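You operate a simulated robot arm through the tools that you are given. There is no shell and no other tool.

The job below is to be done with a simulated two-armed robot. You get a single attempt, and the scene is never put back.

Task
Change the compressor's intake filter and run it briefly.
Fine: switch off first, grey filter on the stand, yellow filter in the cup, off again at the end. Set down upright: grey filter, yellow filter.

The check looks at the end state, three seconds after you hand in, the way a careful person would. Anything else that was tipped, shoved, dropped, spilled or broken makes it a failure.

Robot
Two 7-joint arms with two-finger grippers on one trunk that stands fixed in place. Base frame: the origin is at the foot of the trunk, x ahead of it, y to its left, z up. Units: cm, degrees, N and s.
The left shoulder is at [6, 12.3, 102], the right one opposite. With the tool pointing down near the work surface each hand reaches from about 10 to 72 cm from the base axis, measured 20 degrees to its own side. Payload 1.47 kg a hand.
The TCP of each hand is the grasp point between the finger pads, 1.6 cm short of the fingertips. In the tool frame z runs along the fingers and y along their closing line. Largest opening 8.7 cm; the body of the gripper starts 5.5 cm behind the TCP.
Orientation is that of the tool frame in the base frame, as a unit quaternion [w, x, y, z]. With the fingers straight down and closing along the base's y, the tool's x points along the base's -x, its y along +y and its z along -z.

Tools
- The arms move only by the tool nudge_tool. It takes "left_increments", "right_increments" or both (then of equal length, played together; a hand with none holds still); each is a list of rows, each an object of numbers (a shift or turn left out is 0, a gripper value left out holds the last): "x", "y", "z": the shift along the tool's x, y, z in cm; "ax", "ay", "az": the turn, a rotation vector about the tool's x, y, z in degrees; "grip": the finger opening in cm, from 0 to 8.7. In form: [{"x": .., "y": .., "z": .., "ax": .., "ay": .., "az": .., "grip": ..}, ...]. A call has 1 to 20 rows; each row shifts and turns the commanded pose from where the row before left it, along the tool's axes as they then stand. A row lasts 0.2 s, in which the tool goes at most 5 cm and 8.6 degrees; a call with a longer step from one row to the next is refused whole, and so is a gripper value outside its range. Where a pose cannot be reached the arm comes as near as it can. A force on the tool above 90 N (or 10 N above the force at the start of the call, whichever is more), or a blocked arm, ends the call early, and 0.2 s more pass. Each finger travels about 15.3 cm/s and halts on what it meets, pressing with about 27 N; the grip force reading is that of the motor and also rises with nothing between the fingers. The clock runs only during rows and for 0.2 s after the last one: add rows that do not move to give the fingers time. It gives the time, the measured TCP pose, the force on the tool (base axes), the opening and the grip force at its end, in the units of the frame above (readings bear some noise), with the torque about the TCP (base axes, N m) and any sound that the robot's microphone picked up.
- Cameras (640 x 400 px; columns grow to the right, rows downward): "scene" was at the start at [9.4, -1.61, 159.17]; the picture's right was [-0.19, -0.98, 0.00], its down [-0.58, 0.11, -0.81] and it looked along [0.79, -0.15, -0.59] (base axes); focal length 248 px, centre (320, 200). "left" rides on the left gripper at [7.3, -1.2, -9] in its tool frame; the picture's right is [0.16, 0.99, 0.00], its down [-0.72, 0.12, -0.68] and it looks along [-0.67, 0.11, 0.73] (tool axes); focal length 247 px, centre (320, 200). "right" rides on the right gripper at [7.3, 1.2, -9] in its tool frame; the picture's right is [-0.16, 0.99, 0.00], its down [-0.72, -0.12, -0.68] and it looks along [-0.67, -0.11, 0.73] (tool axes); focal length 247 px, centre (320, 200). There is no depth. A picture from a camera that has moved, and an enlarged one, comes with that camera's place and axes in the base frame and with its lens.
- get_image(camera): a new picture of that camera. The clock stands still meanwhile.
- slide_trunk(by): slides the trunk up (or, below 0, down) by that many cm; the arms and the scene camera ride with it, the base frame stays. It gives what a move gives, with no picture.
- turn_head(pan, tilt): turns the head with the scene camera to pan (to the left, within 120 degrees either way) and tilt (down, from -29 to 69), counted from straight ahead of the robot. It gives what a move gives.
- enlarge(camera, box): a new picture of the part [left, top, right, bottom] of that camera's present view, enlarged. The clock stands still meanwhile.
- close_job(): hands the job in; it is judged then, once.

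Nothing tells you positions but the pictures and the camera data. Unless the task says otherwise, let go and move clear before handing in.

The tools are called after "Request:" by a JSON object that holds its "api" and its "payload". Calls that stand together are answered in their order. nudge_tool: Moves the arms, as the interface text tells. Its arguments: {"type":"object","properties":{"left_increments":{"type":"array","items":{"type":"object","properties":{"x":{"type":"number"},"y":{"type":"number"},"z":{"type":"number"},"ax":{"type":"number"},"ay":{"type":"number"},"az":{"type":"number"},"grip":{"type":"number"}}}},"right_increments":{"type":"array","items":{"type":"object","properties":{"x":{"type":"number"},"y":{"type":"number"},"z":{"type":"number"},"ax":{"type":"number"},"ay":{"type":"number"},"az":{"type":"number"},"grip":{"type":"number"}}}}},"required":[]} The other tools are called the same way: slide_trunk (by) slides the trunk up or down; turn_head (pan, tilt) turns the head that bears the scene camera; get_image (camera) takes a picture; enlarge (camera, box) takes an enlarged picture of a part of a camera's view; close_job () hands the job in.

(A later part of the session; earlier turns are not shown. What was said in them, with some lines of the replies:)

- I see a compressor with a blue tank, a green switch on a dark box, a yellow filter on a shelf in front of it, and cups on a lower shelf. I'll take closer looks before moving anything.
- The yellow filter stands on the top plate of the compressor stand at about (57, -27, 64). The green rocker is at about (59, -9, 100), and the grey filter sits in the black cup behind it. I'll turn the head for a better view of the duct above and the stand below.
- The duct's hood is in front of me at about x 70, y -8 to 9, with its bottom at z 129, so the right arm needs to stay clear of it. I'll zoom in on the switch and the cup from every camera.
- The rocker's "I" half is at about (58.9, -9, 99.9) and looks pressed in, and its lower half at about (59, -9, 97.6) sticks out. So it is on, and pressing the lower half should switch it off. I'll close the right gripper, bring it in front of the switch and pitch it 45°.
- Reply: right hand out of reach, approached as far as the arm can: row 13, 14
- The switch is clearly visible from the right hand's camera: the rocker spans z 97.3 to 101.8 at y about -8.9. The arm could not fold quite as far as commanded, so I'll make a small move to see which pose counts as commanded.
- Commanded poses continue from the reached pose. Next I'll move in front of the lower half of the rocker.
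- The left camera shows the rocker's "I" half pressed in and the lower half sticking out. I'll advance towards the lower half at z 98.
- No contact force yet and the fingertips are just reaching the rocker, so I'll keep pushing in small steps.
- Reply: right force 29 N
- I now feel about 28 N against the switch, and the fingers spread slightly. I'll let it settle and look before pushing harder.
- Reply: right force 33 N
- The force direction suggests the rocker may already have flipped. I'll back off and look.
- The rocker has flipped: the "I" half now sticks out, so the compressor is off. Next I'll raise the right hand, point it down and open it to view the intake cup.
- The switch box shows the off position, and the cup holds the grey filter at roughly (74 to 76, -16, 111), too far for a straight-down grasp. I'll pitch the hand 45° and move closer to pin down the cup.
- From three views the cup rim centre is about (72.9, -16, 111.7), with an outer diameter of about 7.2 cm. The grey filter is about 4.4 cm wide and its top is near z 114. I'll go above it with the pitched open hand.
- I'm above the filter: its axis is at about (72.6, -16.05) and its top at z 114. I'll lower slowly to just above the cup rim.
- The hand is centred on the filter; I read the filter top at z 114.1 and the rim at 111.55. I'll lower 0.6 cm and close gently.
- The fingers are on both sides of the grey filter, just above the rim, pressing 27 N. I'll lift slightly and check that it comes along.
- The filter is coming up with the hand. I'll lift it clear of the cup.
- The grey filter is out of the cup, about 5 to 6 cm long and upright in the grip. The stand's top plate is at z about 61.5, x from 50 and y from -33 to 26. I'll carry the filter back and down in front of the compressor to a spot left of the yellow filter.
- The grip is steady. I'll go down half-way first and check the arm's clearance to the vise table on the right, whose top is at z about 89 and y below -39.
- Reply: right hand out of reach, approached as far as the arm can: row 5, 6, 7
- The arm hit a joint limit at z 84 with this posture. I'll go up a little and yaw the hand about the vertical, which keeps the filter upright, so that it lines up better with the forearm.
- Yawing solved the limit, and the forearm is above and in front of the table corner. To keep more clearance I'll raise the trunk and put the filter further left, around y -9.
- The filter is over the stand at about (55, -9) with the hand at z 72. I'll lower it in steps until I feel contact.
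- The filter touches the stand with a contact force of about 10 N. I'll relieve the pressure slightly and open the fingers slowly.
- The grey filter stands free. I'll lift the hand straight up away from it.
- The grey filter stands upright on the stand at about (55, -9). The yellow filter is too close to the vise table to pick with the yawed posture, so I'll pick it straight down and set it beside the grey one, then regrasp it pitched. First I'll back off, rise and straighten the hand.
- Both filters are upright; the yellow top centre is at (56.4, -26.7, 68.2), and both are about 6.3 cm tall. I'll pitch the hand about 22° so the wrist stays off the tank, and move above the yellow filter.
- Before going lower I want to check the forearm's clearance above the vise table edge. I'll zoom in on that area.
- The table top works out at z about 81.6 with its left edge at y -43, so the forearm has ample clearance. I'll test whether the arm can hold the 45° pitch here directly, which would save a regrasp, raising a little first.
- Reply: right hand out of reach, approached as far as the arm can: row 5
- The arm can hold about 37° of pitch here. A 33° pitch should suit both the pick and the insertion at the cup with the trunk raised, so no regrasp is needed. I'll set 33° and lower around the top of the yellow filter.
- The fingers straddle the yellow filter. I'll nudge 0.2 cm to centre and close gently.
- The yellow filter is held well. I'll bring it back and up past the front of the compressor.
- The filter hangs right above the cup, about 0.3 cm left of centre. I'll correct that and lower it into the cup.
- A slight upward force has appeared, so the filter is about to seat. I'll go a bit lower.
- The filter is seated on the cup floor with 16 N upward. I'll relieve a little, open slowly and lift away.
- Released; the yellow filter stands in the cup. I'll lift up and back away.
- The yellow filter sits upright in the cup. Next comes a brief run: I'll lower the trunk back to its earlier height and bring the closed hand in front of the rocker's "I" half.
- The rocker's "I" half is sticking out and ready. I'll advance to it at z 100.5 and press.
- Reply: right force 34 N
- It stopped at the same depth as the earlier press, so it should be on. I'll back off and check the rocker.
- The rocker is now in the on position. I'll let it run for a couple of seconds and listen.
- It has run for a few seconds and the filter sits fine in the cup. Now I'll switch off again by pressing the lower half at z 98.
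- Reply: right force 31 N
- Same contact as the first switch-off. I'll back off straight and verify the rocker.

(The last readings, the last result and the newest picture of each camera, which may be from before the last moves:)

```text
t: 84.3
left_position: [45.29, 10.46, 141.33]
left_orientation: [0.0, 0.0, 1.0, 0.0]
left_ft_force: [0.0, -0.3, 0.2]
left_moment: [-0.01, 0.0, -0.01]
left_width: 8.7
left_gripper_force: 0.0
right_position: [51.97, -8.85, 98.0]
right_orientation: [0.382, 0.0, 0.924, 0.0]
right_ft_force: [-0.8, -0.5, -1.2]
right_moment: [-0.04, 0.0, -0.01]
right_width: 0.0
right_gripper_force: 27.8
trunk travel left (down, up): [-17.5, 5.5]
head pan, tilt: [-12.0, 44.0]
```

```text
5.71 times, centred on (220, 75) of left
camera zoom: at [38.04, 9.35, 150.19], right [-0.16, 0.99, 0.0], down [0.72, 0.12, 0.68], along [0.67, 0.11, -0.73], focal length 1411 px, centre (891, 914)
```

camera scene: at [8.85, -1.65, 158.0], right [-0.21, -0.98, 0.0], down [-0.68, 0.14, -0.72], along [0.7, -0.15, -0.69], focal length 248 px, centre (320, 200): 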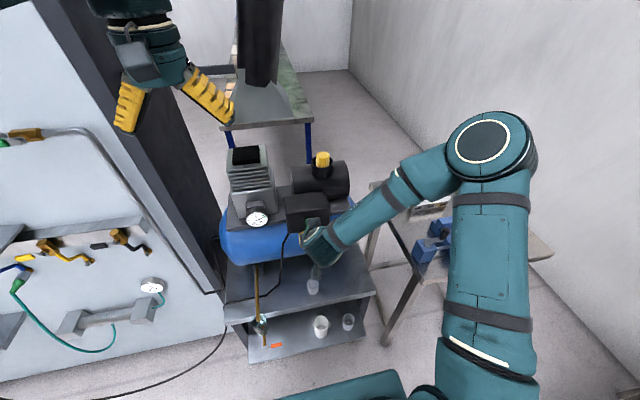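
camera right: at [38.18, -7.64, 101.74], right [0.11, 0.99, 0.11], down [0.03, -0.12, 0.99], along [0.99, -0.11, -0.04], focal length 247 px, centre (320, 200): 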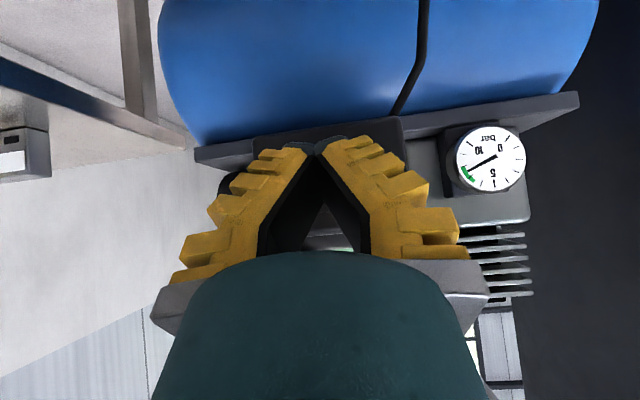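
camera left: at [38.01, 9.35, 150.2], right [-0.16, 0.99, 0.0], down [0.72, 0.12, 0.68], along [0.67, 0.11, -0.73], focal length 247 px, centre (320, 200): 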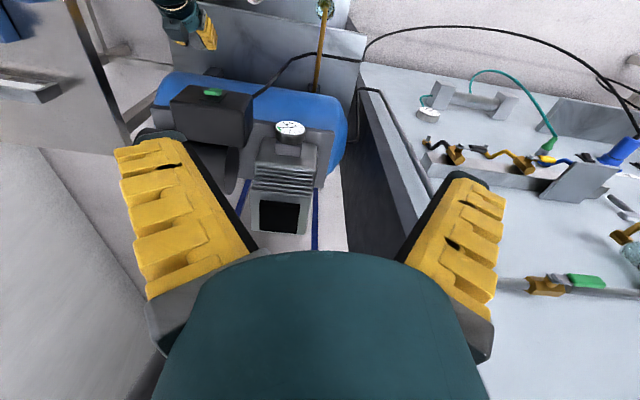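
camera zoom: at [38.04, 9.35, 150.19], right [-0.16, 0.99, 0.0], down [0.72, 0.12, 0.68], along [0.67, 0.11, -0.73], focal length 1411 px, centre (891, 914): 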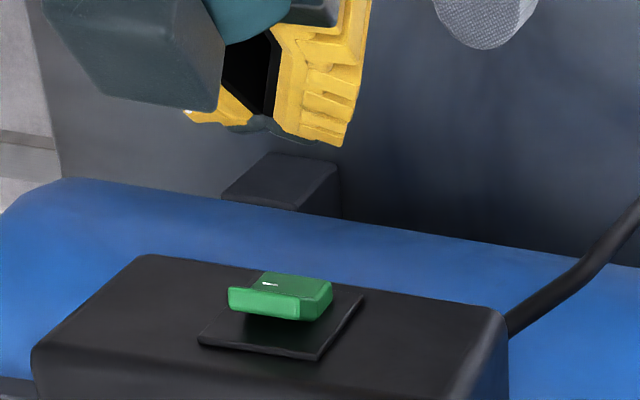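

The rocker is in the off position again. I'll move the right hand clear and inspect the final scene.

Request:
{"api": "nudge_tool", "payload": {"right_increments": [{"x": -1.98, "y": -1.4, "z": -3.68}, {"x": -1.98, "y": -1.4, "z": -3.68}, {"x": -1.98, "y": -1.4, "z": -3.68}, {"x": -1.98, "y": -1.4, "z": -3.68}, {"x": -1.98, "y": -1.4, "z": -3.68}, {"ay": 7.5}, {"ay": 7.5}, {"ay": 7.5}, {"ay": 7.5}, {"ay": 7.5}, {"ay": 7.5}, {"x": 1.5, "y": -3, "z": -3, "grip": 5}, {"x": 1.5, "y": -3, "z": -3}, {"x": 1.5, "y": -3, "z": -3}, {"x": 1.5, "y": -3, "z": -3}, {}]}}

Request:
{"api": "get_image", "payload": {"camera": "scene"}}

Request:
{"api": "enlarge", "payload": {"camera": "scene", "box": [210, 130, 380, 250]}}

Request:
{"api": "enlarge", "payload": {"camera": "scene", "box": [210, 250, 390, 370]}}

Request:
{"api": "get_image", "payload": {"camera": "right"}}

```text
t: 87.7
left_position: [45.3, 10.63, 141.41]
left_orientation: [0.0, 0.0, 1.0, 0.0]
left_ft_force: [-0.2, -0.3, 0.2]
left_moment: [0.04, -0.01, 0.02]
left_width: 8.72
left_gripper_force: 0.1
right_position: [40.05, -27.83, 130.01]
right_orientation: [0.0, -0.001, 1.0, 0.0]
right_ft_force: [-0.5, -0.8, -0.4]
right_moment: [0.01, 0.02, 0.01]
right_width: 5.53
right_gripper_force: 3.8
trunk travel left (down, up): [-17.5, 5.5]
head pan, tilt: [-12.0, 44.0]
```

```text
taken
camera scene: at [8.88, -1.63, 157.99], right [-0.21, -0.98, 0.0], down [-0.68, 0.14, -0.72], along [0.7, -0.15, -0.69], focal length 248 px, centre (320, 200)
```

scene: 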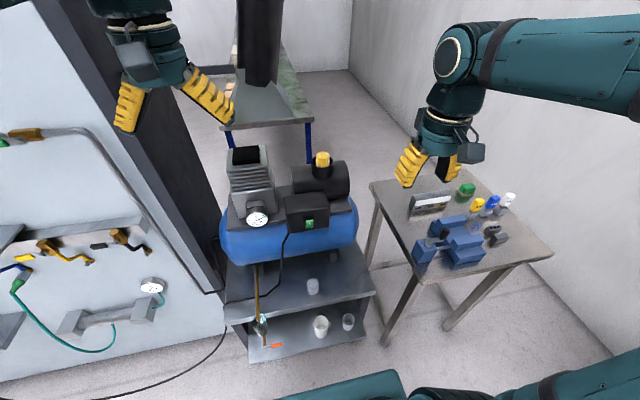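

```text
3.33 times, centred on (295, 190) of scene
camera zoom: at [8.88, -1.63, 157.99], right [-0.21, -0.98, 0.0], down [-0.68, 0.14, -0.72], along [0.7, -0.15, -0.69], focal length 827 px, centre (403, 233)
```

zoom: 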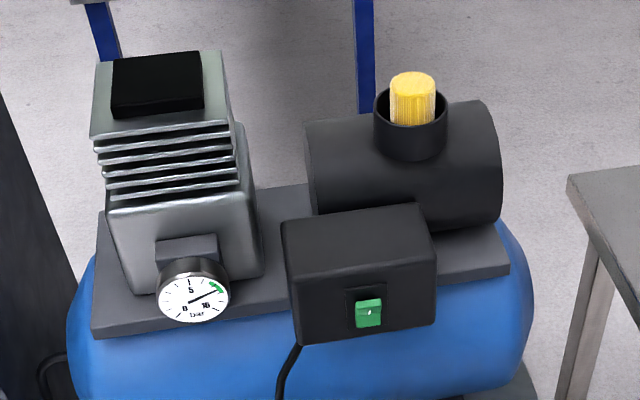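

```text
3.33 times, centred on (300, 310) of scene
camera zoom: at [8.88, -1.63, 157.99], right [-0.21, -0.98, 0.0], down [-0.68, 0.14, -0.72], along [0.7, -0.15, -0.69], focal length 827 px, centre (387, -167)
```

zoom: 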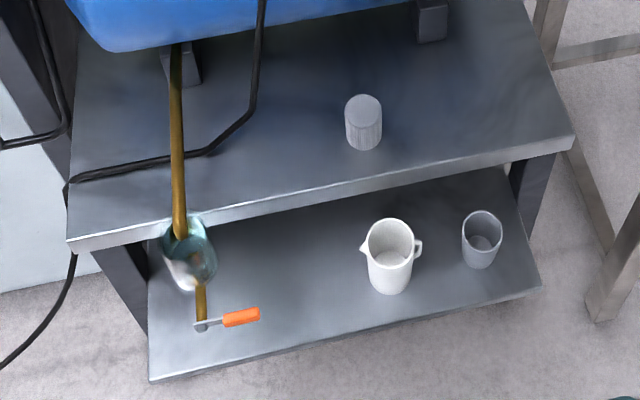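

```text
taken
camera right: at [32.6, -26.71, 139.09], right [0.16, 0.99, 0.0], down [0.72, -0.12, 0.68], along [0.67, -0.11, -0.73], focal length 247 px, centre (320, 200)
```

right: 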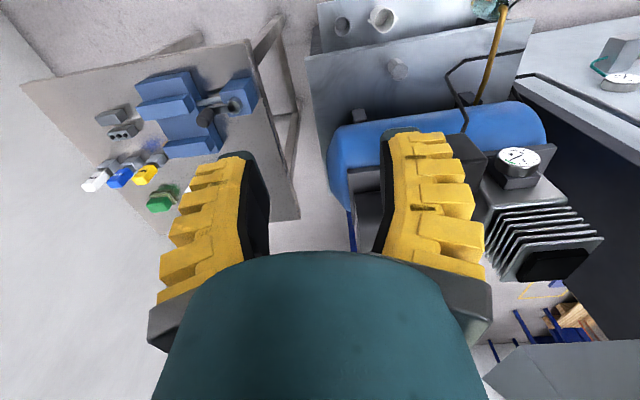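

Everything looks right: the yellow filter stands upright in the cup, the grey one stands upright on the stand, and the switch is off. Nothing else has moved and both hands are clear, so I'm handing in.

Request:
{"api": "close_job", "payload": {}}

```text
The job is handed in.
```

The filter change is done and handed in. The camera shows the yellow filter upright in the intake cup, the grey one upright on the compressor stand, and the switch off.

- **Switch-off first:** I pressed the rocker to off before touching either filter.
- **Brief run:** With the new filter in, I switched it on for about 6 seconds, then off again. I never heard it: no call reported any sound, and the gauge looked unchanged, still in the green. The rocker position is my only sign that it was on.
- **Surroundings:** Nothing else on the stand, the lower shelf or the vise table looks tipped or moved. Both hands ended clear of everything.
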